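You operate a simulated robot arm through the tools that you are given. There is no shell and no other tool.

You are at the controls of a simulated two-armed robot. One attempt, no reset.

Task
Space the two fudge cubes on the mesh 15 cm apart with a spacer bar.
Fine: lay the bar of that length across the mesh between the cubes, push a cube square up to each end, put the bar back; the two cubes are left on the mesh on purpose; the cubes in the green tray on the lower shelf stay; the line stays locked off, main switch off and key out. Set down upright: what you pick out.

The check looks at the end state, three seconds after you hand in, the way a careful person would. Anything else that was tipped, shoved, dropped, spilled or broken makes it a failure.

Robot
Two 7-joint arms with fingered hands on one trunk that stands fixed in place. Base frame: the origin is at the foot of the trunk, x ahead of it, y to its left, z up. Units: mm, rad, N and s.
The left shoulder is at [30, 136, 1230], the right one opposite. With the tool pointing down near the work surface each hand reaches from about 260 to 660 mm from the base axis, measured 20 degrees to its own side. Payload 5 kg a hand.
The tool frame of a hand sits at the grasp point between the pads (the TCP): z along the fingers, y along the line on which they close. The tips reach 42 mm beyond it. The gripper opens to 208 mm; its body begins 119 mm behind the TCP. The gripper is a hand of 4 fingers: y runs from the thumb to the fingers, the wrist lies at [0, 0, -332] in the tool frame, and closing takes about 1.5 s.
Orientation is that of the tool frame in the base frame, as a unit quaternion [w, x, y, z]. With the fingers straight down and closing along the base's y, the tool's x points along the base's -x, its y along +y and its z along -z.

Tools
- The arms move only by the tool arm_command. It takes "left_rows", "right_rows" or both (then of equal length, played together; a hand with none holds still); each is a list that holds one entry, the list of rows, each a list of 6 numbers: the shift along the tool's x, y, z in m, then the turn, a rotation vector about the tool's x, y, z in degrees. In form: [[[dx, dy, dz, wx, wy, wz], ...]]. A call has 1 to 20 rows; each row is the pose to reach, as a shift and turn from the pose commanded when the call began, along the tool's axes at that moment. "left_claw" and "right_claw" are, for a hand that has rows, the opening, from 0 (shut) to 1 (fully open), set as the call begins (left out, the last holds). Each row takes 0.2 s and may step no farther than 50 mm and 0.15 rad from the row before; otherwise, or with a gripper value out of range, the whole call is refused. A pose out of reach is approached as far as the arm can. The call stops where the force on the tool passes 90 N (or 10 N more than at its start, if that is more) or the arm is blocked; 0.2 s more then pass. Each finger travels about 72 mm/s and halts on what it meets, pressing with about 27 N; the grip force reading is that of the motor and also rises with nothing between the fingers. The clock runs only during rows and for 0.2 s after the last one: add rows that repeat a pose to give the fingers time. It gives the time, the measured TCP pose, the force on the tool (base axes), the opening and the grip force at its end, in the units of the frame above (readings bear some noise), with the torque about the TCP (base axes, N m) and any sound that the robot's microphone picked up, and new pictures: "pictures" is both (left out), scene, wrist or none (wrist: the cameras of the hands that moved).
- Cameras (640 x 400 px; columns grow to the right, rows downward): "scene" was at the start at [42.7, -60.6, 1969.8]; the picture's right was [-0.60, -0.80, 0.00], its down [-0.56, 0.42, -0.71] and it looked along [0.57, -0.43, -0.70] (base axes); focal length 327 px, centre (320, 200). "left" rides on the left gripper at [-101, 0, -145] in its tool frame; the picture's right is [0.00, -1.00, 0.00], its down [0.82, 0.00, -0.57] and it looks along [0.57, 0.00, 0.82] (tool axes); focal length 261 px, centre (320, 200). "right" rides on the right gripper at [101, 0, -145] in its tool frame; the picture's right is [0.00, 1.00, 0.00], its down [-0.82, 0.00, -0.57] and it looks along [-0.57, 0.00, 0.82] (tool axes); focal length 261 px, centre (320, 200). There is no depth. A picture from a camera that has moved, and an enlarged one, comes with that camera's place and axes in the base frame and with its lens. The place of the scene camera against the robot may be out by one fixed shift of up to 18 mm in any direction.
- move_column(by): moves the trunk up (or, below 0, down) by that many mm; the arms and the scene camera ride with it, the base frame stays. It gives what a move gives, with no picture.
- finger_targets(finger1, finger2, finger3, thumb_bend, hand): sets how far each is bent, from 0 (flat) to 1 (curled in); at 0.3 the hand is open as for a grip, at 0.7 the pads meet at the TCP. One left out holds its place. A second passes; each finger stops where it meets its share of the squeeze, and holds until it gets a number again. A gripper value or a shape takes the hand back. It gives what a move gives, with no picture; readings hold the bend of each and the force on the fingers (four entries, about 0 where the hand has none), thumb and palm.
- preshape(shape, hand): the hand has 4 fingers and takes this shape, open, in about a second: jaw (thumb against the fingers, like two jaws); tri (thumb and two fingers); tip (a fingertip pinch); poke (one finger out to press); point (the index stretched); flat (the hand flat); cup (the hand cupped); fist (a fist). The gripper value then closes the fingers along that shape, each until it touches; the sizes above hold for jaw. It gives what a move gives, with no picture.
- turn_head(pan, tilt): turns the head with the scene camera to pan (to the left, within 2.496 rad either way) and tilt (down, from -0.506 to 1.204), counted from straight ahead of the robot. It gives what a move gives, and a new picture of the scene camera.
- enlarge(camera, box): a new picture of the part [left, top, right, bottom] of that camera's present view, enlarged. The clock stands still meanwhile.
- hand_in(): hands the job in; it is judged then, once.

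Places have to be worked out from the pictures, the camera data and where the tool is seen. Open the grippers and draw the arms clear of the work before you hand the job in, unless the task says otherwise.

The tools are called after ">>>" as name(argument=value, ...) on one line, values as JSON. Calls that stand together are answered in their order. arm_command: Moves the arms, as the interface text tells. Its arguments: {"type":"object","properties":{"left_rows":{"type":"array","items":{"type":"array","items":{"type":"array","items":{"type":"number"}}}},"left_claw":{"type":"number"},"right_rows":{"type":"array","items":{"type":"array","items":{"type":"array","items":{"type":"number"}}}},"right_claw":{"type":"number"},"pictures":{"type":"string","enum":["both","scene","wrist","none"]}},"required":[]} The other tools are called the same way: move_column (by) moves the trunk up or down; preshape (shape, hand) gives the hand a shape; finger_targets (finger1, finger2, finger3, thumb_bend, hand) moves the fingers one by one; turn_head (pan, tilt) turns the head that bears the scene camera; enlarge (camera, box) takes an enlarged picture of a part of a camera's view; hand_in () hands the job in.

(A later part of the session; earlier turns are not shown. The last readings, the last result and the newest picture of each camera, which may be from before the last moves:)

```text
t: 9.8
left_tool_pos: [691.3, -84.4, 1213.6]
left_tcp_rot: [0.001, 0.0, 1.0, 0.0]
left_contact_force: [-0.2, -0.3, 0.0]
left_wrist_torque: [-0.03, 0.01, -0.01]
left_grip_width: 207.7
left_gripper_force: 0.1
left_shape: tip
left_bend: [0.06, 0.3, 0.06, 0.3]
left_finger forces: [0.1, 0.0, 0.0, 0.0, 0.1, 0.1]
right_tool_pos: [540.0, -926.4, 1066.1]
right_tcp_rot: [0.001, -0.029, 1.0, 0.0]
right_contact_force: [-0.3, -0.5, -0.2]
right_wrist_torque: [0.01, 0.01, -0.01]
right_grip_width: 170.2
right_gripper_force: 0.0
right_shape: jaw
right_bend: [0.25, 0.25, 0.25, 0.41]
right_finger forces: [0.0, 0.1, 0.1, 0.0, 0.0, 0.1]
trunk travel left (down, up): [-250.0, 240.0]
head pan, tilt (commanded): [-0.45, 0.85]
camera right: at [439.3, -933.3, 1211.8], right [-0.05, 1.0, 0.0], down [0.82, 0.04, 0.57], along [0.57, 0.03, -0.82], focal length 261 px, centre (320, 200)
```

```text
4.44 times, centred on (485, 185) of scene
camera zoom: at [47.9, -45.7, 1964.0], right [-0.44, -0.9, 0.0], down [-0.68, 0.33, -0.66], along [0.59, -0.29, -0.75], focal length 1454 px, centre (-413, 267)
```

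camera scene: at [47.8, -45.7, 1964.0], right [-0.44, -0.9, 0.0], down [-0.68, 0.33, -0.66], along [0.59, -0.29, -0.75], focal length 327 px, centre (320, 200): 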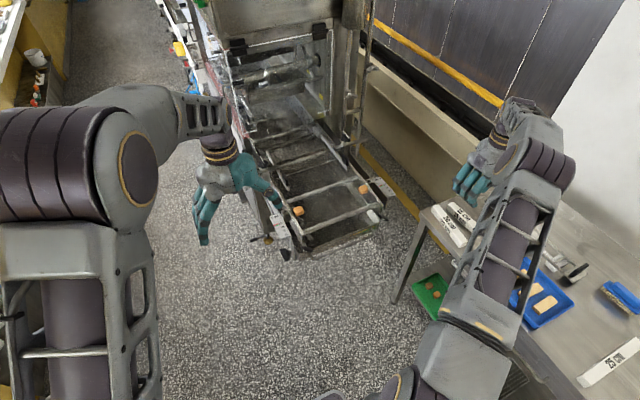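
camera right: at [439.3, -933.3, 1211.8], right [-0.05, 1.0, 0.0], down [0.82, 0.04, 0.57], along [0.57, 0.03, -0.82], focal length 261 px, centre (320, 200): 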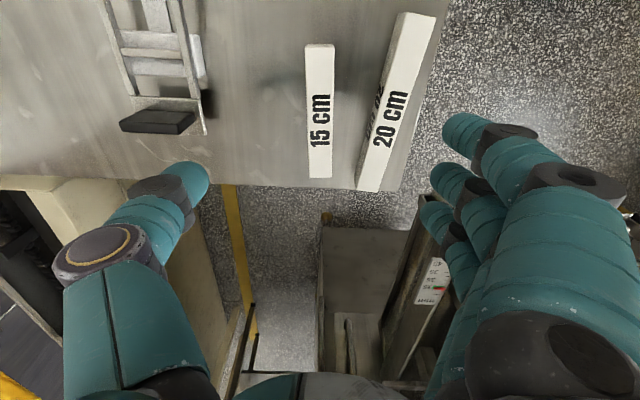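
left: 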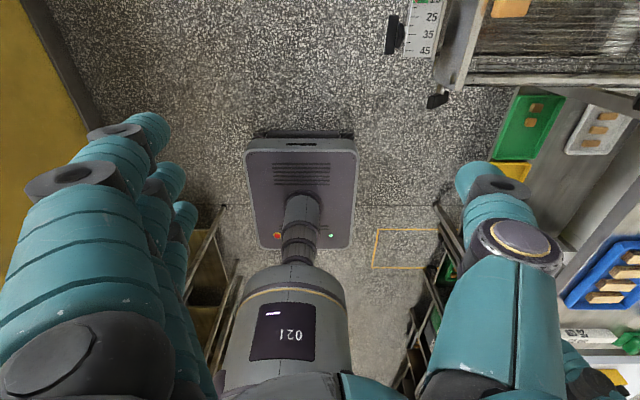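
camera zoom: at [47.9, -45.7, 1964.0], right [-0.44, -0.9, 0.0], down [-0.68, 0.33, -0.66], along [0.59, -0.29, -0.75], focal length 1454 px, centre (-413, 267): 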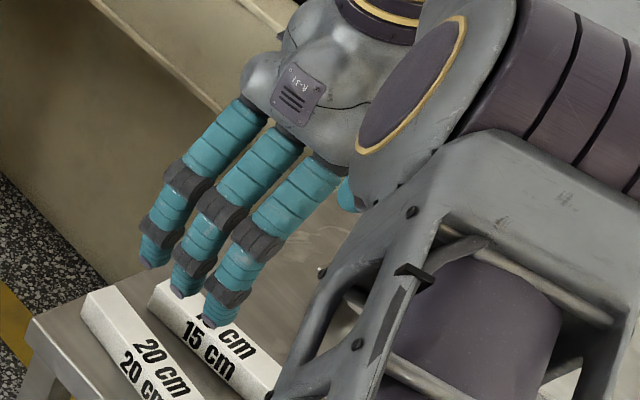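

At a gap of 150–170 mm the tips point mostly downward, so an end grasp is practical. I'll turn the right hand 90° about the vertical so it closes along the bar's length, staying at z≈1067.

>>> arm_command(right_rows=[[[0, 0, 0, 0, 0, 8.4], [0, 0, 0, 0, 0, 16.8], [0, 0, 0, 0, 0, 25.2], [0, 0, 0, 0, 0, 33.6], [0, 0, 0, 0, 0, 42], [0, 0, 0, 0, 0, 50.4], [0, 0, 0, 0, 0, 58.8], [0, 0, 0, 0, 0, 67.2], [0, 0, 0, 0, 0, 75.6], [0, 0, 0, 0, 0, 84], [0, 0, 0, 0, 0, 90], [0, 0, 0, 0, 0, 90]]], right_claw=0.82)

```text
t: 12.4
left_tool_pos: [690.1, -84.0, 1212.6]
left_tcp_rot: [0.001, 0.0, 1.0, -0.001]
left_contact_force: [-0.2, -1.0, -0.1]
left_wrist_torque: [0.0, -0.01, 0.01]
left_grip_width: 208.0
left_gripper_force: 0.0
left_shape: tip
left_bend: [0.06, 0.3, 0.06, 0.3]
left_finger forces: [0.0, 0.0, 0.0, 0.0, 0.1, 0.0]
right_tool_pos: [539.6, -925.5, 1069.4]
right_tcp_rot: [0.0, 0.686, 0.728, 0.0]
right_contact_force: [0.1, 0.2, -0.6]
right_wrist_torque: [0.0, 0.03, -0.01]
right_grip_width: 170.1
right_gripper_force: 0.0
right_shape: jaw
right_bend: [0.25, 0.25, 0.25, 0.41]
right_finger forces: [0.0, 0.0, 0.0, 0.0, 0.1, 0.0]
trunk travel left (down, up): [-250.0, 240.0]
head pan, tilt (commanded): [-0.45, 0.85]
camera scene: at [48.0, -45.7, 1964.0], right [-0.44, -0.9, 0.0], down [-0.68, 0.33, -0.66], along [0.59, -0.29, -0.75], focal length 327 px, centre (320, 200)
camera right: at [534.4, -826.8, 1213.7], right [1.0, 0.05, 0.0], down [0.04, -0.82, 0.57], along [0.03, -0.57, -0.82], focal length 261 px, centre (320, 200)
```

scene: 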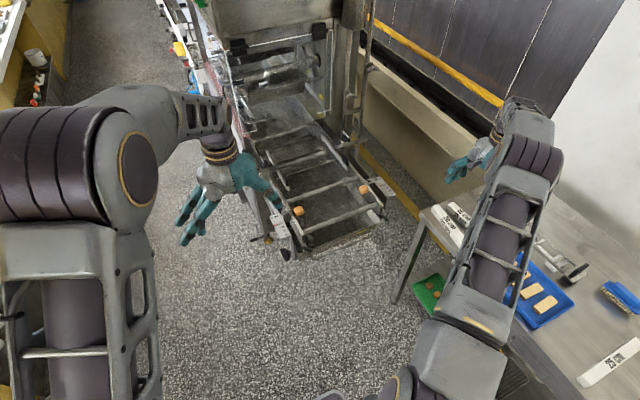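
right: 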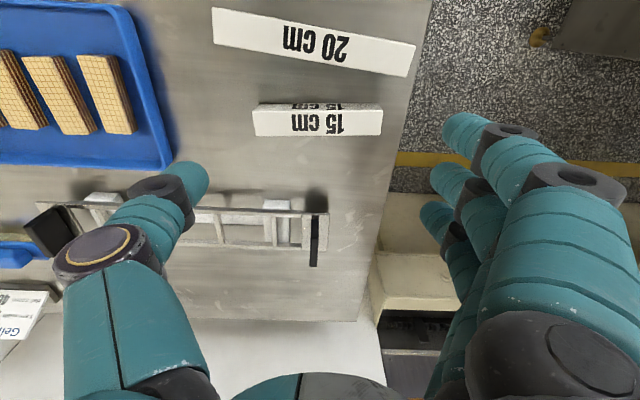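

The hand now closes along the bar. I'll zoom on the bar in the wrist view to refine its centre and yaw from this closer viewpoint.

>>> enlarge(camera="right", box=[200, 0, 440, 150])

```text
2.67 times, centred on (320, 75) of right
camera zoom: at [534.4, -826.8, 1213.7], right [1.0, 0.05, 0.0], down [0.04, -0.82, 0.57], along [0.03, -0.57, -0.82], focal length 695 px, centre (320, 533)
```

zoom: 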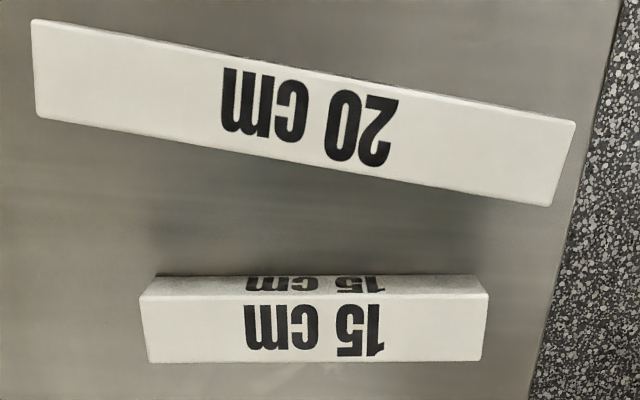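

The middle-finger grip line fits, but the outer finger at the +x end would pass within about 3 mm of the 20 cm bar. With the thumb at the +x end instead there is plenty of room, so I'll turn the hand around by 180° in free air.

>>> arm_command(right_rows=[[[0, 0, 0, 0, 0, -8.4], [0, 0, 0, 0, 0, -16.8], [0, 0, 0, 0, 0, -25.2], [0, 0, 0, 0, 0, -33.6], [0, 0, 0, 0, 0, -42], [0, 0, 0, 0, 0, -50.4], [0, 0, 0, 0, 0, -58.8], [0, 0, 0, 0, 0, -67.2], [0, 0, 0, 0, 0, -75.6], [0, 0, 0, 0, 0, -84], [0, 0, 0, 0, 0, -92.4], [0, 0, 0, 0, 0, -100.8], [0, 0, 0, 0, 0, -109.2], [0, 0, 0, 0, 0, -117.6], [0, 0, 0, 0, 0, -126], [0, 0, 0, 0, 0, -134.4], [0, 0, 0, 0, 0, -142.8], [0, 0, 0, 0, 0, -151.2], [0, 0, 0, 0, 0, -159.6], [0, 0, 0, 0, 0, -168]]])

```text
t: 16.6
left_tool_pos: [690.9, -82.8, 1212.8]
left_tcp_rot: [0.0, -0.001, 1.0, -0.001]
left_contact_force: [0.8, 1.2, -0.5]
left_wrist_torque: [-0.16, 0.08, 0.02]
left_grip_width: 208.1
left_gripper_force: 0.0
left_shape: tip
left_bend: [0.05, 0.3, 0.05, 0.3]
left_finger forces: [0.1, 0.0, 0.1, 0.0, 0.0, 0.1]
right_tool_pos: [517.5, -911.6, 1050.0]
right_tcp_rot: [0.0, -0.446, 0.895, 0.003]
right_contact_force: [1.1, 1.0, 0.9]
right_wrist_torque: [-0.22, 0.2, 0.0]
right_grip_width: 170.5
right_gripper_force: 0.1
right_shape: jaw
right_bend: [0.25, 0.25, 0.25, 0.41]
right_finger forces: [0.0, 0.1, 0.0, 0.0, 0.1, 0.0]
right hand out of reach, approached as far as the arm can: row 17, 18, 19, 20
trunk travel left (down, up): [-250.0, 240.0]
head pan, tilt (commanded): [-0.45, 0.85]
camera scene: at [49.6, -44.0, 1963.9], right [-0.43, -0.9, 0.0], down [-0.68, 0.33, -0.66], along [0.59, -0.29, -0.75], focal length 327 px, centre (320, 200)
camera right: at [456.4, -994.2, 1195.0], right [-0.79, 0.61, 0.01], down [0.5, 0.65, 0.57], along [0.34, 0.46, -0.82], focal length 261 px, centre (320, 200)
```

scene: 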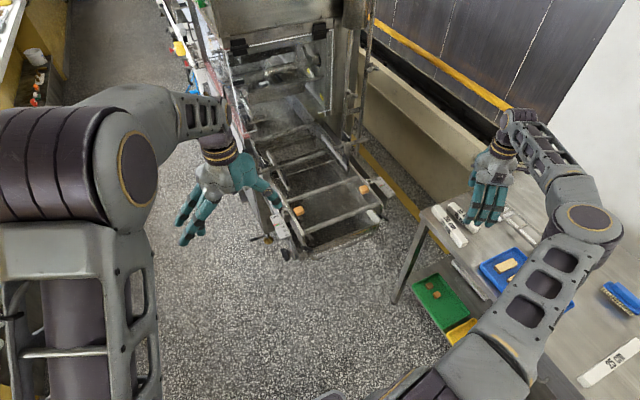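
right: 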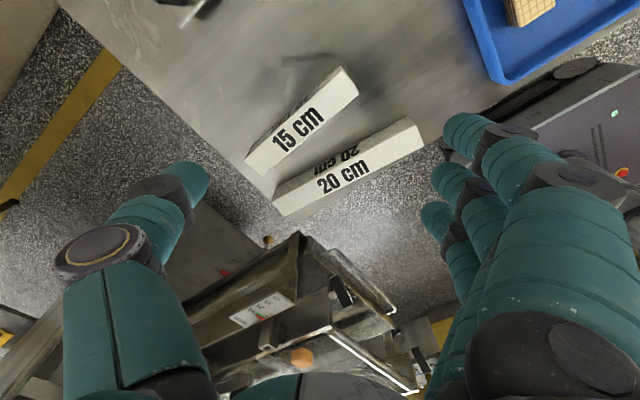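

That orientation is out of the wrist's range, so I'll turn back to the earlier one (thumb at the −x end) and keep the outer fingers out of the way by curling them instead.

>>> arm_command(right_rows=[[[0, 0, 0, 0, 0, 8.4], [0, 0, 0, 0, 0, 16.8], [0, 0, 0, 0, 0, 25.2], [0, 0, 0, 0, 0, 33.6], [0, 0, 0, 0, 0, 42], [0, 0, 0, 0, 0, 50.4], [0, 0, 0, 0, 0, 58.8], [0, 0, 0, 0, 0, 67.2], [0, 0, 0, 0, 0, 75.6], [0, 0, 0, 0, 0, 84], [0, 0, 0, 0, 0, 92.4], [0, 0, 0, 0, 0, 100.8], [0, 0, 0, 0, 0, 109.2], [0, 0, 0, 0, 0, 117.6], [0, 0, 0, 0, 0, 126], [0, 0, 0, 0, 0, 134.4], [0, 0, 0, 0, 0, 142.8], [0, 0, 0, 0, 0, 151.2], [0, 0, 0, 0, 0, 159.6], [0, 0, 0, 0, 0, 168]]])

```text
t: 20.8
left_tool_pos: [690.4, -84.5, 1213.0]
left_tcp_rot: [-0.001, 0.0, 1.0, 0.001]
left_contact_force: [-0.9, -0.6, -0.3]
left_wrist_torque: [0.03, 0.01, -0.03]
left_grip_width: 208.0
left_gripper_force: 0.1
left_shape: tip
left_bend: [0.05, 0.3, 0.05, 0.3]
left_finger forces: [0.1, 0.0, 0.0, 0.0, 0.0, 0.1]
right_tool_pos: [514.1, -913.0, 1050.6]
right_tcp_rot: [-0.003, 0.845, 0.534, 0.0]
right_contact_force: [0.4, 0.8, 0.4]
right_wrist_torque: [0.02, 0.02, 0.01]
right_grip_width: 170.7
right_gripper_force: 0.0
right_shape: jaw
right_bend: [0.25, 0.25, 0.25, 0.41]
right_finger forces: [0.1, 0.0, 0.0, 0.0, 0.0, 0.0]
trunk travel left (down, up): [-250.0, 240.0]
head pan, tilt (commanded): [-0.45, 0.85]
camera scene: at [48.0, -45.8, 1964.0], right [-0.44, -0.9, 0.0], down [-0.68, 0.33, -0.66], along [0.59, -0.29, -0.75], focal length 327 px, centre (320, 200)
camera right: at [559.0, -824.7, 1195.6], right [0.9, -0.43, 0.0], down [-0.35, -0.74, 0.57], along [-0.25, -0.51, -0.82], focal length 261 px, centre (320, 200)
```

scene: 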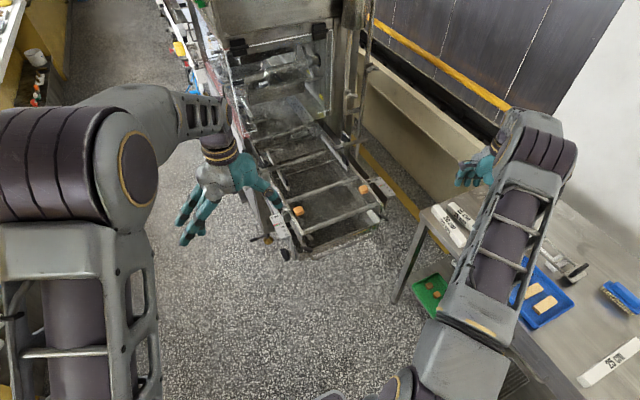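
right: 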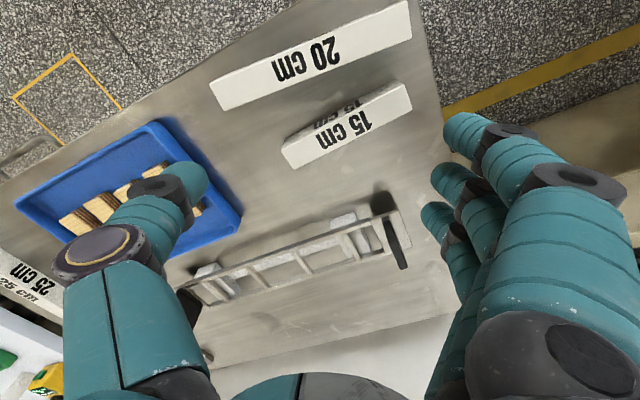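

The arm is back with the elbow in its earlier place, only over-rotated by about 29° and shifted slightly. I'll correct yaw and centre over the bar at z≈1067.

>>> arm_command(right_rows=[[[0, 0.007, -0.005, 0, 0, -7.2], [0, 0.014, -0.01, 0, 0, -14.4], [0, 0.02, -0.017, 0, 0, -21.6], [0, 0.0255, -0.017, 0, 0, -28.8], [0, 0.0255, -0.017, 0, 0, -28.8]]], pictures="wrist")

```text
t: 22.0
left_tool_pos: [690.1, -82.3, 1212.7]
left_tcp_rot: [0.001, 0.0, 1.0, 0.0]
left_contact_force: [-0.3, -0.4, -0.6]
left_wrist_torque: [-0.03, -0.03, -0.01]
left_grip_width: 208.1
left_gripper_force: 0.0
left_shape: tip
left_bend: [0.05, 0.3, 0.05, 0.3]
left_finger forces: [0.1, 0.0, 0.0, 0.0, 0.0, 0.0]
right_tool_pos: [538.2, -926.8, 1066.9]
right_tcp_rot: [-0.002, 0.684, 0.729, 0.0]
right_contact_force: [0.2, 0.5, 0.8]
right_wrist_torque: [0.01, -0.03, 0.0]
right_grip_width: 170.5
right_gripper_force: 0.0
right_shape: jaw
right_bend: [0.25, 0.25, 0.25, 0.41]
right_finger forces: [0.1, 0.0, 0.0, 0.0, 0.1, 0.0]
trunk travel left (down, up): [-250.0, 240.0]
head pan, tilt (commanded): [-0.45, 0.85]
camera right: at [533.1, -827.0, 1212.4], right [1.0, 0.06, 0.0], down [0.05, -0.82, 0.57], along [0.03, -0.57, -0.82], focal length 261 px, centre (320, 200)
```

right: 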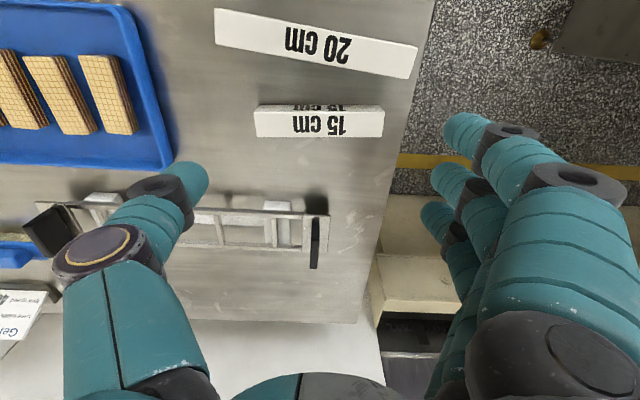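

Back in place. Now I'll curl the two outer fingers in, leaving the middle finger and thumb open, and look at the resulting shape.

>>> finger_targets(hand="right", finger1=1.0, finger3=1.0)

>>> enlarge(camera="right", box=[0, 0, 640, 400])

>>> enlarge(camera="scene", box=[430, 120, 550, 230])

```text
t: 23.0
left_tool_pos: [690.9, -84.0, 1213.4]
left_tcp_rot: [0.0, 0.0, 1.0, 0.0]
left_contact_force: [0.7, -0.1, -0.1]
left_wrist_torque: [0.0, -0.02, -0.01]
left_grip_width: 207.9
left_gripper_force: 0.1
left_shape: tip
left_bend: [0.05, 0.3, 0.05, 0.3]
left_finger forces: [0.1, 0.0, 0.0, 0.0, 0.1, 0.0]
right_tool_pos: [538.1, -925.6, 1067.0]
right_tcp_rot: [-0.003, 0.684, 0.73, 0.0]
right_contact_force: [0.2, 0.1, 0.0]
right_wrist_torque: [0.01, -0.02, 0.02]
right_grip_width: 92.1
right_gripper_force: 0.1
right_shape: fingers
right_bend: [1.0, 0.25, 1.0, 0.41]
right_finger forces: [0.0, 0.0, 0.0, 0.0, 0.0, 0.0]
trunk travel left (down, up): [-250.0, 240.0]
head pan, tilt (commanded): [-0.45, 0.85]
```

```text
1.00 times, centred on (320, 200) of right (not enlarged: the box is as wide or as high as the picture)
camera zoom: at [533.4, -827.0, 1212.1], right [1.0, 0.06, 0.0], down [0.05, -0.82, 0.57], along [0.03, -0.57, -0.82], focal length 261 px, centre (320, 200)
```

zoom: 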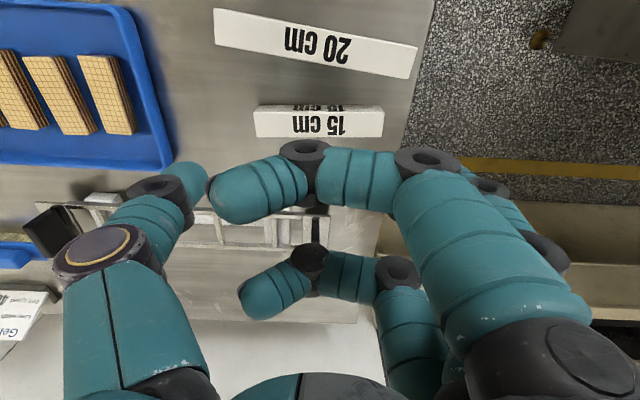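

```text
3.64 times, centred on (490, 175) of scene
camera zoom: at [47.9, -45.6, 1964.0], right [-0.44, -0.9, 0.0], down [-0.68, 0.33, -0.66], along [0.59, -0.29, -0.75], focal length 1189 px, centre (-298, 291)
```

zoom: 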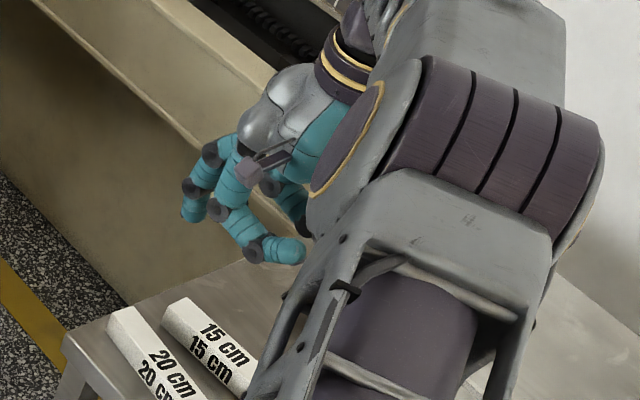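

Curled, the outer fingers stay about 20 mm above where the bar top will be. I'll test in the air which bend values bring the middle finger and thumb to roughly a 165 mm gap.

>>> finger_targets(hand="right", finger2=0.37, thumb_bend=0.37)

>>> enlarge(camera="right", box=[0, 0, 640, 400])

>>> enlarge(camera="scene", box=[430, 120, 550, 230])

```text
t: 24.0
left_tool_pos: [690.9, -83.9, 1214.0]
left_tcp_rot: [0.0, 0.001, 1.0, 0.0]
left_contact_force: [-0.3, 0.1, 0.0]
left_wrist_torque: [0.04, 0.0, -0.02]
left_grip_width: 207.9
left_gripper_force: 0.1
left_shape: tip
left_bend: [0.05, 0.3, 0.05, 0.3]
left_finger forces: [0.1, 0.0, 0.0, 0.0, 0.1, 0.0]
right_tool_pos: [538.7, -925.6, 1065.8]
right_tcp_rot: [-0.003, 0.684, 0.729, 0.0]
right_contact_force: [-0.9, -0.4, 0.3]
right_wrist_torque: [0.02, -0.01, -0.02]
right_grip_width: 97.3
right_gripper_force: 0.1
right_shape: fingers
right_bend: [1.0, 0.37, 1.0, 0.37]
right_finger forces: [0.0, 0.0, 0.0, 0.0, 0.0, 0.0]
trunk travel left (down, up): [-250.0, 240.0]
head pan, tilt (commanded): [-0.45, 0.85]
```

```text
1.00 times, centred on (320, 200) of right (not enlarged: the box is as wide or as high as the picture)
camera zoom: at [533.5, -827.1, 1212.0], right [1.0, 0.06, 0.0], down [0.05, -0.82, 0.57], along [0.03, -0.57, -0.82], focal length 261 px, centre (320, 200)
```

zoom: 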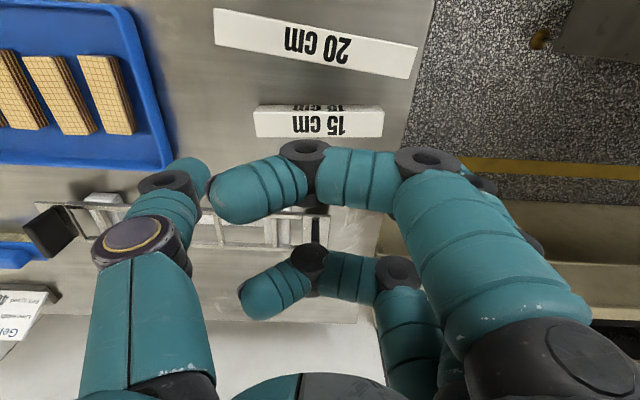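

```text
3.64 times, centred on (490, 175) of scene
camera zoom: at [47.9, -45.6, 1964.0], right [-0.44, -0.9, 0.0], down [-0.68, 0.33, -0.66], along [0.59, -0.29, -0.75], focal length 1189 px, centre (-298, 291)
```

zoom: 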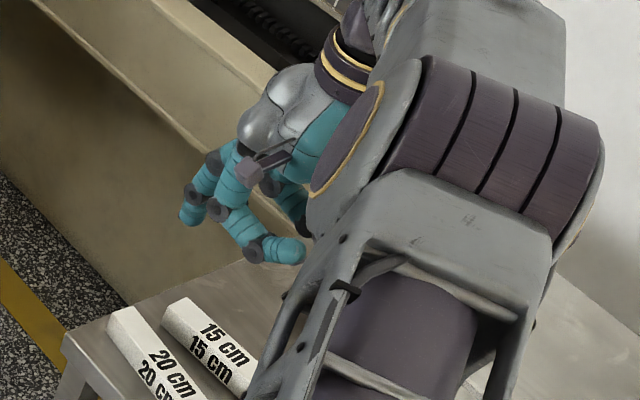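

The end grasp would rest on two small fingertip contacts, which I don't much like. A sturdier way is to nudge the 15 cm bar about 27 mm away from the 20 cm bar with one finger, then use the full three-finger width grasp. I'll look at the "poke" shape and rotate back to the nominal yaw.

>>> preshape(hand="right", shape="poke")

>>> arm_command(right_rows=[[[0, 0, 0, 0, 0, -8.4], [0, 0, 0, 0, 0, -16.8], [0, 0, 0, 0, 0, -25.2], [0, 0, 0, 0, 0, -33.6], [0, 0, 0, 0, 0, -42], [0, 0, 0, 0, 0, -50.4], [0, 0, 0, 0, 0, -58.8], [0, 0, 0, 0, 0, -67.2], [0, 0, 0, 0, 0, -75.6], [0, 0, 0, 0, 0, -84], [0, 0, 0, 0, 0, -90], [0, 0, 0, 0, 0, -90]]])

>>> enlarge(camera="scene", box=[430, 120, 550, 230])

```text
t: 24.9
left_tool_pos: [691.2, -84.2, 1212.6]
left_tcp_rot: [0.0, -0.001, 1.0, 0.0]
left_contact_force: [-0.2, -0.2, 0.6]
left_wrist_torque: [0.01, -0.04, -0.03]
left_grip_width: 208.0
left_gripper_force: 0.2
left_shape: tip
left_bend: [0.05, 0.3, 0.05, 0.3]
left_finger forces: [0.0, 0.1, 0.0, 0.1, 0.1, 0.1]
right_tool_pos: [538.4, -925.3, 1065.6]
right_tcp_rot: [-0.003, 0.685, 0.729, 0.0]
right_contact_force: [0.1, 0.3, -0.5]
right_wrist_torque: [0.02, -0.01, 0.01]
right_grip_width: 0.0
right_gripper_force: 0.2
right_shape: poke
right_bend: [1.0, 1.0, 1.0, 0.45]
right_finger forces: [0.1, 0.0, 0.0, 0.0, 0.0, 0.0]
trunk travel left (down, up): [-250.0, 240.0]
head pan, tilt (commanded): [-0.45, 0.85]
```

```text
t: 27.5
left_tool_pos: [689.8, -83.9, 1213.0]
left_tcp_rot: [-0.001, 0.001, 1.0, 0.0]
left_contact_force: [-0.2, 0.0, -0.4]
left_wrist_torque: [-0.03, -0.03, 0.0]
left_grip_width: 208.2
left_gripper_force: 0.0
left_shape: tip
left_bend: [0.05, 0.3, 0.05, 0.3]
left_finger forces: [0.0, 0.0, 0.0, 0.1, 0.0, 0.1]
right_tool_pos: [538.8, -924.3, 1068.5]
right_tcp_rot: [-0.002, -0.032, 0.999, 0.003]
right_contact_force: [0.2, 0.8, 0.4]
right_wrist_torque: [-0.03, 0.01, -0.02]
right_grip_width: 0.0
right_gripper_force: 0.2
right_shape: poke
right_bend: [1.0, 1.0, 1.0, 0.45]
right_finger forces: [0.0, 0.0, 0.0, 0.1, 0.0, 0.0]
trunk travel left (down, up): [-250.0, 240.0]
head pan, tilt (commanded): [-0.45, 0.85]
camera scene: at [47.9, -45.6, 1964.0], right [-0.44, -0.9, 0.0], down [-0.68, 0.33, -0.66], along [0.59, -0.29, -0.75], focal length 327 px, centre (320, 200)
camera right: at [438.5, -931.7, 1213.2], right [-0.06, 1.0, 0.0], down [0.82, 0.05, 0.57], along [0.57, 0.04, -0.82], focal length 261 px, centre (320, 200)
```

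scene: 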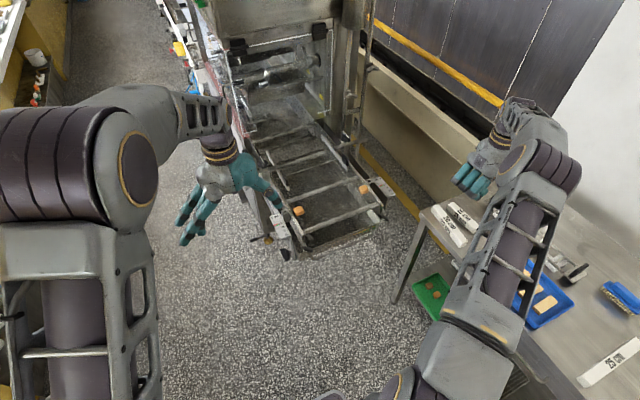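
right: 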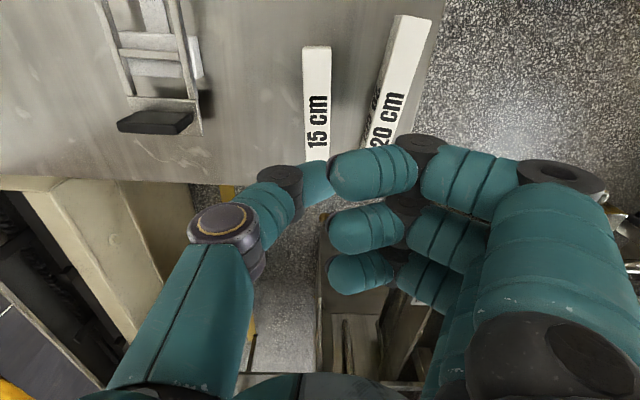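

```text
3.64 times, centred on (490, 175) of scene
camera zoom: at [47.9, -45.6, 1964.0], right [-0.44, -0.9, 0.0], down [-0.68, 0.33, -0.66], along [0.59, -0.29, -0.75], focal length 1189 px, centre (-298, 291)
```

zoom: 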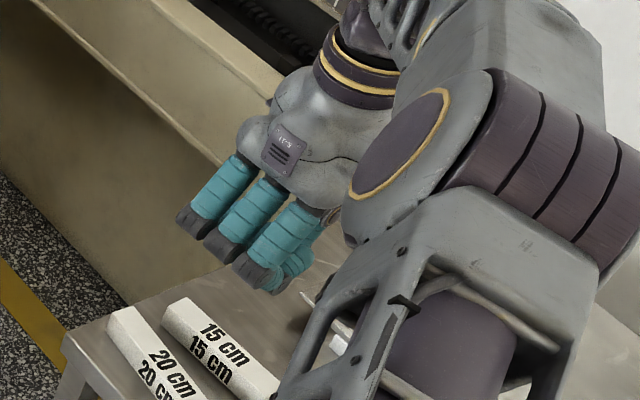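

"Poke" uses the thumb bent across the palm, which isn't handy here. I'll look at "point", with the index stretched, instead.

>>> preshape(hand="right", shape="point")

>>> enlarge(camera="right", box=[0, 0, 640, 400])

>>> enlarge(camera="scene", box=[430, 120, 550, 230])

```text
t: 28.4
left_tool_pos: [689.8, -83.7, 1212.8]
left_tcp_rot: [0.001, 0.0, 1.0, 0.0]
left_contact_force: [0.3, 0.1, 1.0]
left_wrist_torque: [-0.02, 0.03, -0.03]
left_grip_width: 208.0
left_gripper_force: 0.1
left_shape: tip
left_bend: [0.05, 0.3, 0.05, 0.3]
left_finger forces: [0.0, 0.0, 0.0, 0.1, 0.1, 0.0]
right_tool_pos: [538.6, -923.6, 1068.4]
right_tcp_rot: [-0.002, -0.032, 0.999, 0.003]
right_contact_force: [-0.7, 0.1, 0.9]
right_wrist_torque: [0.01, -0.01, 0.03]
right_grip_width: 201.8
right_gripper_force: 0.2
right_shape: point
right_bend: [0.7, 1.0, 1.0, 0.93]
right_finger forces: [0.1, 0.0, 0.0, 0.0, 0.1, 0.0]
trunk travel left (down, up): [-250.0, 240.0]
head pan, tilt (commanded): [-0.45, 0.85]
```

```text
1.00 times, centred on (320, 200) of right (not enlarged: the box is as wide or as high as the picture)
camera zoom: at [438.6, -931.6, 1213.1], right [-0.06, 1.0, 0.0], down [0.82, 0.04, 0.57], along [0.57, 0.04, -0.82], focal length 261 px, centre (320, 200)
```

zoom: 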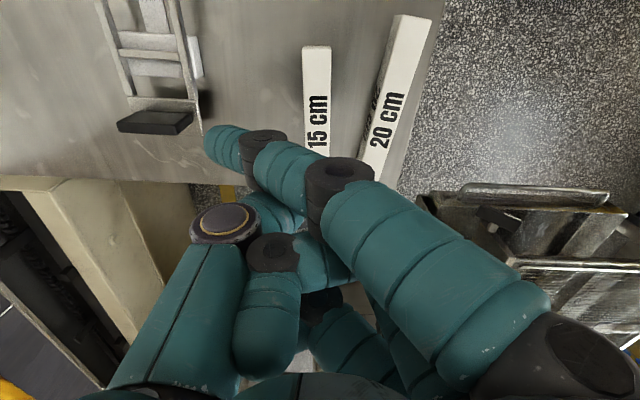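

```text
3.64 times, centred on (490, 175) of scene
camera zoom: at [48.0, -45.7, 1964.0], right [-0.44, -0.9, 0.0], down [-0.68, 0.33, -0.66], along [0.59, -0.29, -0.75], focal length 1189 px, centre (-298, 291)
```

zoom: 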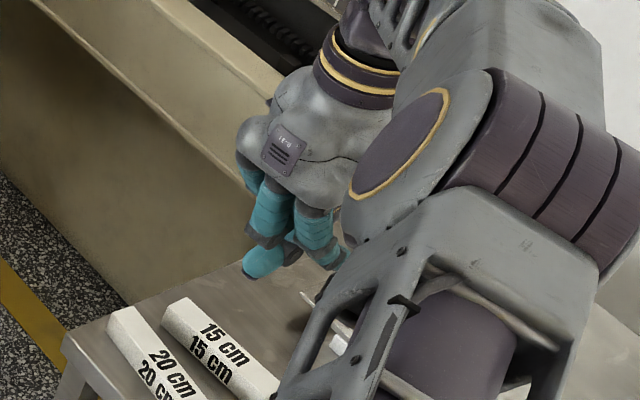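

"Point" tilts the index across the palm, so the better pusher is the thumb in "poke" with the hand turned along the bars. The thumb is only about 22 mm wide in y and the gap is about 44 mm. I'll take the poke shape again, turn 90°, and centre the thumb over the gap at z≈1067.

>>> preshape(hand="right", shape="poke")

>>> arm_command(right_rows=[[[-0.0013, 0.0036, 0, 0, 0, 8.4], [-0.0026, 0.0072, 0, 0, 0, 16.8], [-0.0039, 0.0108, 0, 0, 0, 25.2], [-0.0052, 0.0144, 0, 0, 0, 33.6], [-0.0065, 0.018, 0, 0, 0, 42], [-0.0078, 0.0216, 0, 0, 0, 50.4], [-0.0091, 0.0252, 0, 0, 0, 58.8], [-0.0104, 0.029, 0, 0, 0, 67.2], [-0.0117, 0.0325, 0, 0, 0, 75.6], [-0.013, 0.036, 0, 0, 0, 84], [-0.0132, 0.0363, 0, 0, 0, 88], [-0.0132, 0.0363, 0, 0, 0, 88]]])

>>> enlarge(camera="right", box=[160, 0, 480, 200])

```text
t: 29.3
left_tool_pos: [689.6, -84.0, 1212.1]
left_tcp_rot: [0.001, 0.0, 1.0, 0.0]
left_contact_force: [-0.6, 0.3, -0.9]
left_wrist_torque: [-0.01, 0.02, 0.0]
left_grip_width: 207.9
left_gripper_force: 0.0
left_shape: tip
left_bend: [0.05, 0.3, 0.05, 0.3]
left_finger forces: [0.0, 0.0, 0.1, 0.1, 0.0, 0.1]
right_tool_pos: [539.1, -923.2, 1067.9]
right_tcp_rot: [-0.002, -0.031, 1.0, 0.003]
right_contact_force: [0.3, -0.1, 0.1]
right_wrist_torque: [0.0, 0.0, 0.0]
right_grip_width: 0.3
right_gripper_force: 0.2
right_shape: poke
right_bend: [1.0, 1.0, 1.0, 0.45]
right_finger forces: [0.1, 0.1, 0.0, 0.1, 0.0, 0.0]
trunk travel left (down, up): [-250.0, 240.0]
head pan, tilt (commanded): [-0.45, 0.85]
```

```text
t: 31.9
left_tool_pos: [690.5, -82.4, 1213.0]
left_tcp_rot: [0.0, 0.0, 1.0, 0.0]
left_contact_force: [1.2, 0.6, 0.3]
left_wrist_torque: [0.02, 0.01, -0.04]
left_grip_width: 207.8
left_gripper_force: 0.1
left_shape: tip
left_bend: [0.05, 0.3, 0.05, 0.3]
left_finger forces: [0.0, 0.0, 0.0, 0.1, 0.1, 0.0]
right_tool_pos: [547.2, -887.0, 1068.4]
right_tcp_rot: [-0.003, 0.673, 0.74, 0.001]
right_contact_force: [-0.4, 0.2, 0.4]
right_wrist_torque: [0.0, 0.0, 0.03]
right_grip_width: 0.0
right_gripper_force: 0.0
right_shape: poke
right_bend: [1.0, 1.0, 1.0, 0.45]
right_finger forces: [0.0, 0.0, 0.0, 0.1, 0.0, 0.1]
trunk travel left (down, up): [-250.0, 240.0]
head pan, tilt (commanded): [-0.45, 0.85]
camera scene: at [48.0, -45.5, 1964.0], right [-0.44, -0.9, 0.0], down [-0.68, 0.33, -0.66], along [0.59, -0.29, -0.75], focal length 327 px, centre (320, 200)
camera right: at [539.9, -788.0, 1213.7], right [1.0, 0.09, 0.0], down [0.08, -0.82, 0.57], along [0.05, -0.57, -0.82], focal length 261 px, centre (320, 200)
```

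scene: 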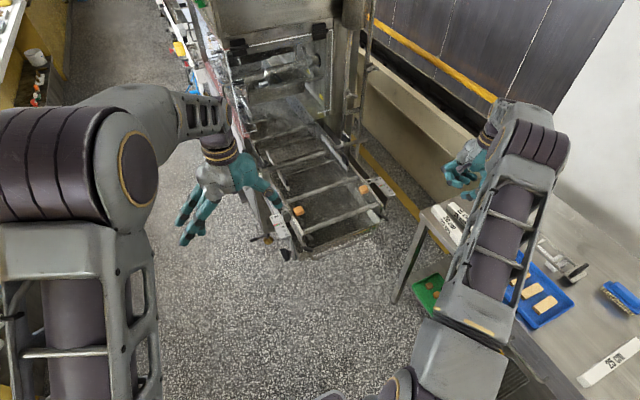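
right: 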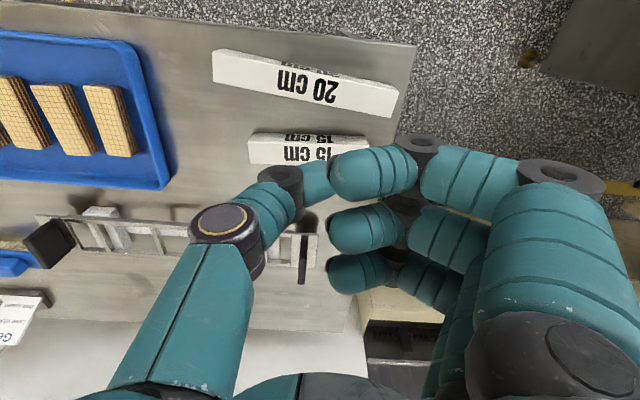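

```text
2.00 times, centred on (320, 100) of right
camera zoom: at [539.9, -788.0, 1213.7], right [1.0, 0.09, 0.0], down [0.08, -0.82, 0.57], along [0.05, -0.57, -0.82], focal length 521 px, centre (320, 400)
```

zoom: 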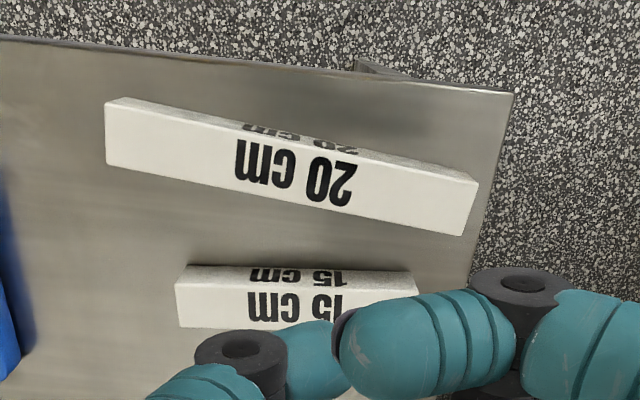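

The curled fingertip hides the thumb tip in the wrist view. I'll use the left wrist camera's far-right field to see the right hand's thumb from the side.

>>> enlarge(camera="left", box=[610, 10, 640, 390])

>>> enlarge(camera="scene", box=[440, 130, 530, 230])

```text
1.05 times, centred on (625, 200) of left (not enlarged: the box is as wide or as high as the picture)
camera zoom: at [792.1, -83.1, 1357.8], right [0.0, -1.0, 0.0], down [-0.82, 0.0, 0.57], along [-0.57, 0.0, -0.82], focal length 274 px, centre (-1, 200)
```

zoom: 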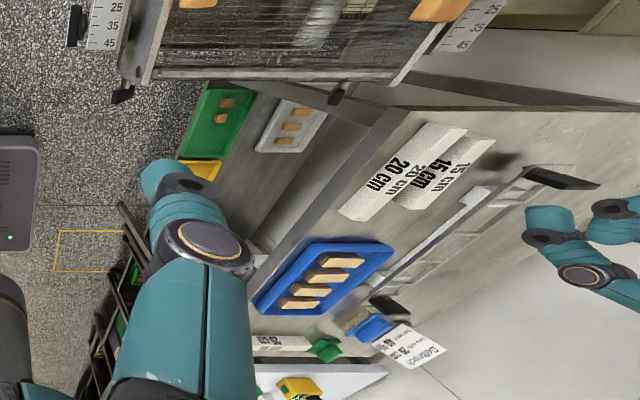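

```text
4.00 times, centred on (485, 180) of scene
camera zoom: at [48.0, -45.5, 1964.0], right [-0.44, -0.9, 0.0], down [-0.68, 0.33, -0.66], along [0.59, -0.29, -0.75], focal length 1308 px, centre (-340, 280)
```

zoom: 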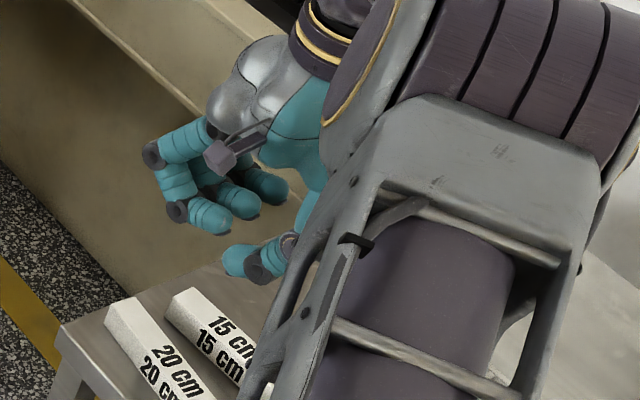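

The left camera's wide view and the scene zoom agree that the thumb hangs about 34 mm below the curled fingers, with its lowest point roughly 40 mm under the tool point. It is centred in the 47 mm gap. I descend partway first.

>>> arm_command(right_rows=[[[0, 0, 0.04, 0, 0, 0], [0, 0, 0.08, 0, 0, 0], [0, 0, 0.1, 0, 0, 0], [0, 0, 0.1, 0, 0, 0]]], pictures="wrist")

>>> enlarge(camera="left", box=[610, 10, 640, 390])

>>> enlarge(camera="scene", box=[430, 170, 510, 250])

```text
t: 32.9
left_tool_pos: [690.6, -83.4, 1213.2]
left_tcp_rot: [0.0, 0.0, 1.0, 0.0]
left_contact_force: [-0.5, -0.2, 0.1]
left_wrist_torque: [0.02, -0.02, 0.04]
left_grip_width: 207.9
left_gripper_force: 0.0
left_shape: tip
left_bend: [0.05, 0.3, 0.05, 0.3]
left_finger forces: [0.0, 0.1, 0.0, 0.0, 0.0, 0.0]
right_tool_pos: [548.9, -886.5, 967.8]
right_tcp_rot: [-0.003, 0.671, 0.741, 0.0]
right_contact_force: [0.3, -0.3, -0.5]
right_wrist_torque: [-0.01, 0.0, -0.01]
right_grip_width: 0.0
right_gripper_force: 0.0
right_shape: poke
right_bend: [1.0, 1.0, 1.0, 0.45]
right_finger forces: [0.0, 0.0, 0.1, 0.0, 0.0, 0.1]
trunk travel left (down, up): [-250.0, 240.0]
head pan, tilt (commanded): [-0.45, 0.85]
camera right: at [540.4, -788.6, 1113.4], right [1.0, 0.09, 0.0], down [0.08, -0.82, 0.57], along [0.05, -0.57, -0.82], focal length 261 px, centre (320, 200)
```

right: 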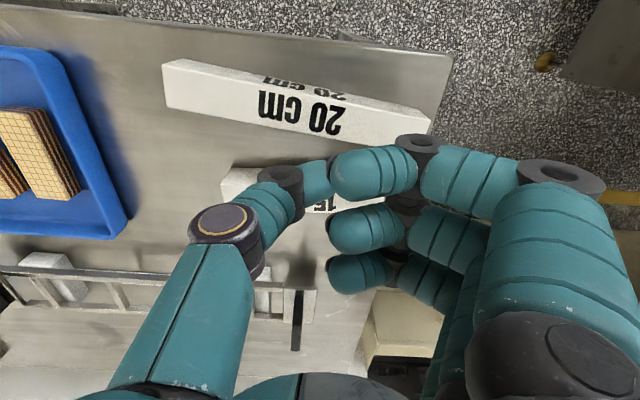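

```text
1.05 times, centred on (625, 200) of left (not enlarged: the box is as wide or as high as the picture)
camera zoom: at [791.8, -83.0, 1358.0], right [0.0, -1.0, 0.0], down [-0.82, 0.0, 0.57], along [-0.57, 0.0, -0.82], focal length 274 px, centre (-1, 200)
```

zoom: 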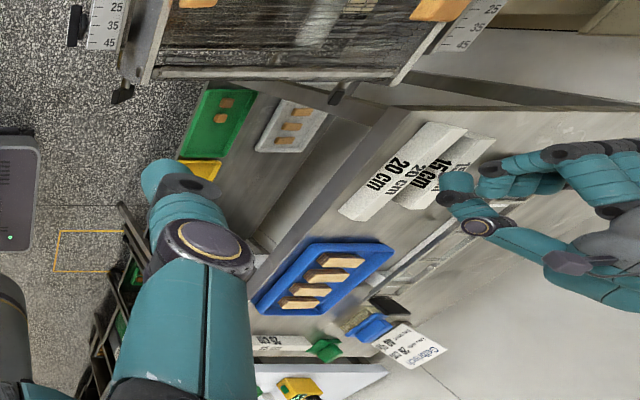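

```text
5.00 times, centred on (470, 210) of scene
camera zoom: at [47.6, -45.4, 1964.0], right [-0.44, -0.9, 0.0], down [-0.68, 0.33, -0.66], along [0.59, -0.29, -0.75], focal length 1635 px, centre (-430, 150)
```

zoom: 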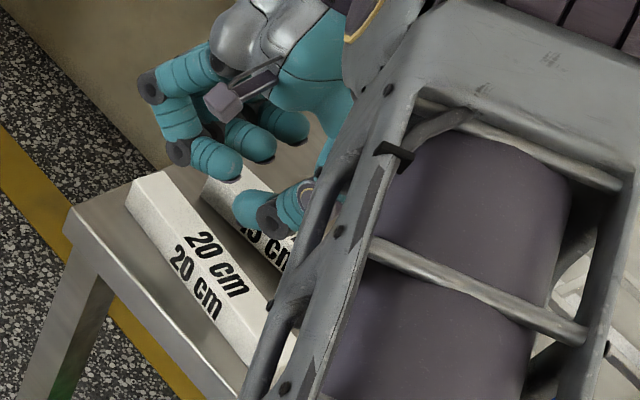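

The thumb is heading into the gap as planned. I lower the last 24 mm and check before pushing.

>>> arm_command(right_rows=[[[0, 0, 0.012, 0, 0, 0], [0, 0, 0.024, 0, 0, 0], [0, 0, 0.024, 0, 0, 0]]], pictures="wrist")

>>> enlarge(camera="scene", box=[430, 180, 500, 250])

>>> enlarge(camera="right", box=[180, 90, 400, 250])

```text
t: 33.7
left_tool_pos: [690.6, -83.0, 1213.1]
left_tcp_rot: [0.0, -0.001, 1.0, 0.001]
left_contact_force: [0.1, -0.2, 0.0]
left_wrist_torque: [-0.02, 0.0, -0.03]
left_grip_width: 207.8
left_gripper_force: 0.1
left_shape: tip
left_bend: [0.05, 0.3, 0.05, 0.3]
left_finger forces: [0.2, 0.0, 0.0, 0.0, 0.0, 0.0]
right_tool_pos: [548.0, -886.4, 944.8]
right_tcp_rot: [-0.001, 0.672, 0.741, -0.001]
right_contact_force: [-0.4, 0.2, 1.0]
right_wrist_torque: [0.0, 0.03, 0.02]
right_grip_width: 0.0
right_gripper_force: 0.1
right_shape: poke
right_bend: [1.0, 1.0, 1.0, 0.45]
right_finger forces: [0.0, 0.0, 0.0, 0.1, 0.0, 0.0]
trunk travel left (down, up): [-250.0, 240.0]
head pan, tilt (commanded): [-0.45, 0.85]
camera right: at [540.1, -789.2, 1088.6], right [1.0, 0.09, 0.0], down [0.08, -0.82, 0.57], along [0.05, -0.57, -0.82], focal length 261 px, centre (320, 200)
```

right: 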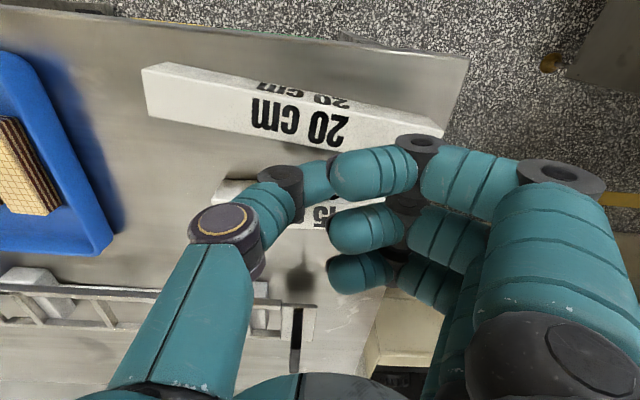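

```text
5.71 times, centred on (465, 215) of scene
camera zoom: at [47.9, -45.5, 1964.0], right [-0.44, -0.9, 0.0], down [-0.68, 0.33, -0.66], along [0.59, -0.29, -0.75], focal length 1869 px, centre (-509, 114)
```

zoom: 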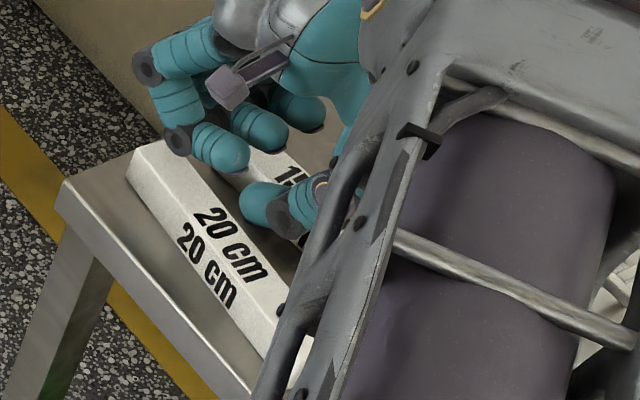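

```text
2.50 times, centred on (290, 170) of right
camera zoom: at [540.1, -789.2, 1088.6], right [1.0, 0.09, 0.0], down [0.08, -0.82, 0.57], along [0.05, -0.57, -0.82], focal length 652 px, centre (395, 275)
```

zoom: 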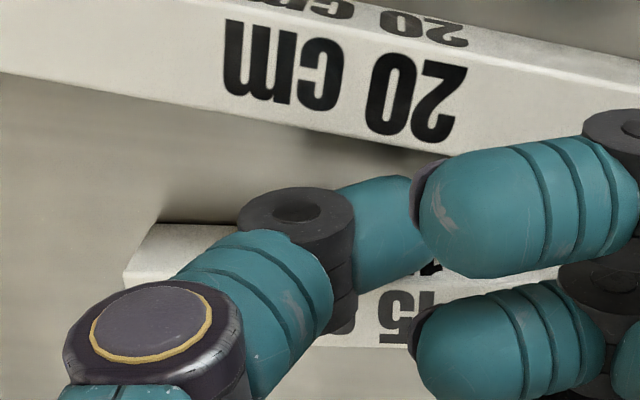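

No contact forces yet and the thumb is down between the bars. Now I push gently towards −y, about 40 mm in total with contact expected after about 12 mm.

>>> arm_command(right_rows=[[[-0.006, 0, 0, 0, 0, 0], [-0.012, -0.0004, 0, 0, 0, 0], [-0.017, -0.0006, 0, 0, 0, 0], [-0.022, -0.0008, 0, 0, 0, 0], [-0.022, -0.0008, 0, 0, 0, 0]]], pictures="wrist")

>>> enlarge(camera="right", box=[180, 90, 400, 250])

```text
t: 34.9
left_tool_pos: [690.9, -83.9, 1212.9]
left_tcp_rot: [0.0, -0.001, 1.0, 0.001]
left_contact_force: [0.1, 0.2, 0.9]
left_wrist_torque: [-0.03, -0.01, -0.01]
left_grip_width: 208.2
left_gripper_force: 0.0
left_shape: tip
left_bend: [0.05, 0.3, 0.05, 0.3]
left_finger forces: [0.1, 0.1, 0.0, 0.0, 0.1, 0.0]
right_tool_pos: [549.4, -909.1, 944.3]
right_tcp_rot: [-0.003, 0.671, 0.741, 0.0]
right_contact_force: [0.5, -0.4, 0.6]
right_wrist_torque: [0.01, 0.03, -0.03]
right_grip_width: 0.1
right_gripper_force: 0.0
right_shape: poke
right_bend: [1.0, 1.0, 1.0, 0.45]
right_finger forces: [0.1, 0.0, 0.0, 0.1, 0.0, 0.0]
trunk travel left (down, up): [-250.0, 240.0]
head pan, tilt (commanded): [-0.45, 0.85]
camera right: at [541.9, -810.1, 1089.1], right [1.0, 0.09, 0.0], down [0.08, -0.82, 0.57], along [0.05, -0.57, -0.82], focal length 261 px, centre (320, 200)
```

right: 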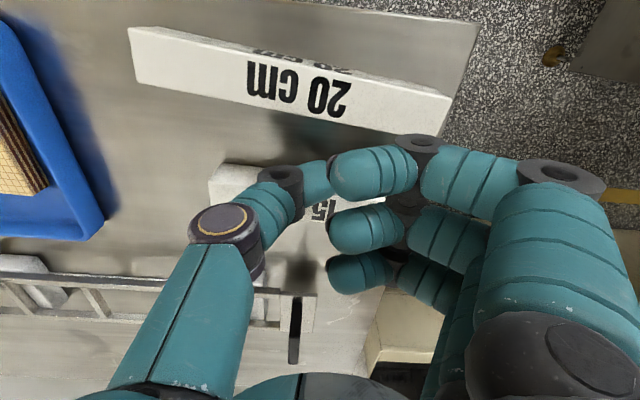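

```text
2.50 times, centred on (290, 170) of right
camera zoom: at [541.9, -810.1, 1089.1], right [1.0, 0.09, 0.0], down [0.08, -0.82, 0.57], along [0.05, -0.57, -0.82], focal length 652 px, centre (395, 275)
```

zoom: 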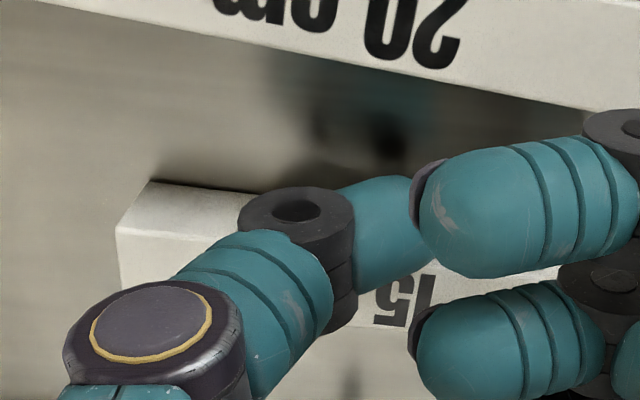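

The bar seems to have just begun moving. I keep pushing another 22 mm and then measure it again.

>>> arm_command(right_rows=[[[-0.005, -0.0002, 0, 0, 0, 0], [-0.01, -0.0004, 0, 0, 0, 0], [-0.015, -0.0006, 0, 0, 0, 0], [-0.02, -0.0008, 0, 0, 0, 0], [-0.023, -0.0009, 0, 0, 0, 0], [-0.023, -0.0009, 0, 0, 0, 0]]], pictures="wrist")

>>> enlarge(camera="right", box=[180, 90, 400, 250])

>>> enlarge(camera="scene", box=[430, 180, 500, 250])

```text
t: 36.3
left_tool_pos: [691.1, -83.6, 1213.1]
left_tcp_rot: [0.0, 0.001, 1.0, 0.0]
left_contact_force: [0.2, 1.0, 0.2]
left_wrist_torque: [-0.01, 0.03, -0.03]
left_grip_width: 207.9
left_gripper_force: 0.2
left_shape: tip
left_bend: [0.05, 0.3, 0.05, 0.3]
left_finger forces: [0.1, 0.0, 0.1, 0.0, 0.0, 0.1]
right_tool_pos: [551.8, -931.4, 945.0]
right_tcp_rot: [-0.003, 0.672, 0.74, 0.0]
right_contact_force: [0.3, 1.2, 0.4]
right_wrist_torque: [-0.03, -0.02, -0.02]
right_grip_width: 0.0
right_gripper_force: 0.1
right_shape: poke
right_bend: [1.0, 1.0, 1.0, 0.45]
right_finger forces: [0.0, 0.0, 0.1, 0.0, 0.4, 0.0]
trunk travel left (down, up): [-250.0, 240.0]
head pan, tilt (commanded): [-0.45, 0.85]
camera right: at [543.1, -832.9, 1088.8], right [1.0, 0.09, 0.0], down [0.08, -0.82, 0.57], along [0.05, -0.57, -0.82], focal length 261 px, centre (320, 200)
```

right: 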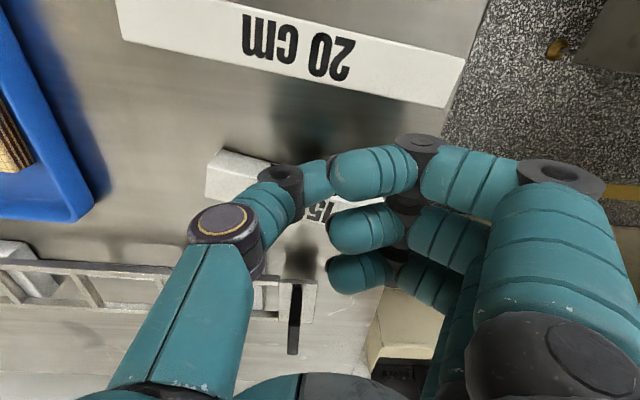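

```text
2.50 times, centred on (290, 170) of right
camera zoom: at [543.1, -832.9, 1088.8], right [1.0, 0.09, 0.0], down [0.08, -0.82, 0.57], along [0.05, -0.57, -0.82], focal length 652 px, centre (395, 275)
```

zoom: 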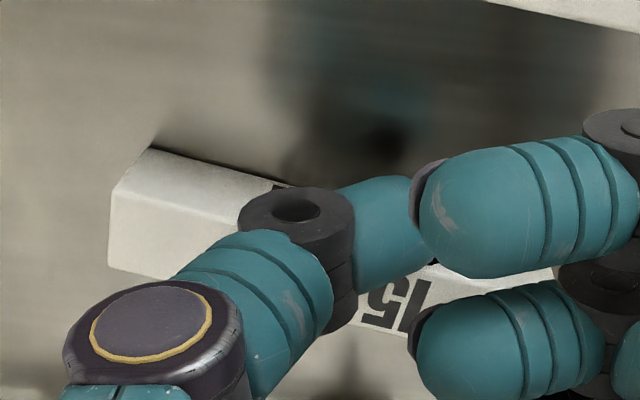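

```text
5.71 times, centred on (465, 215) of scene
camera zoom: at [48.0, -45.5, 1964.0], right [-0.44, -0.9, 0.0], down [-0.68, 0.33, -0.66], along [0.59, -0.29, -0.75], focal length 1869 px, centre (-509, 114)
```

zoom: 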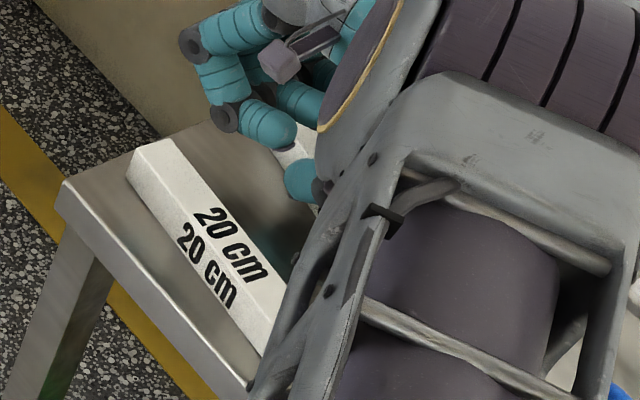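

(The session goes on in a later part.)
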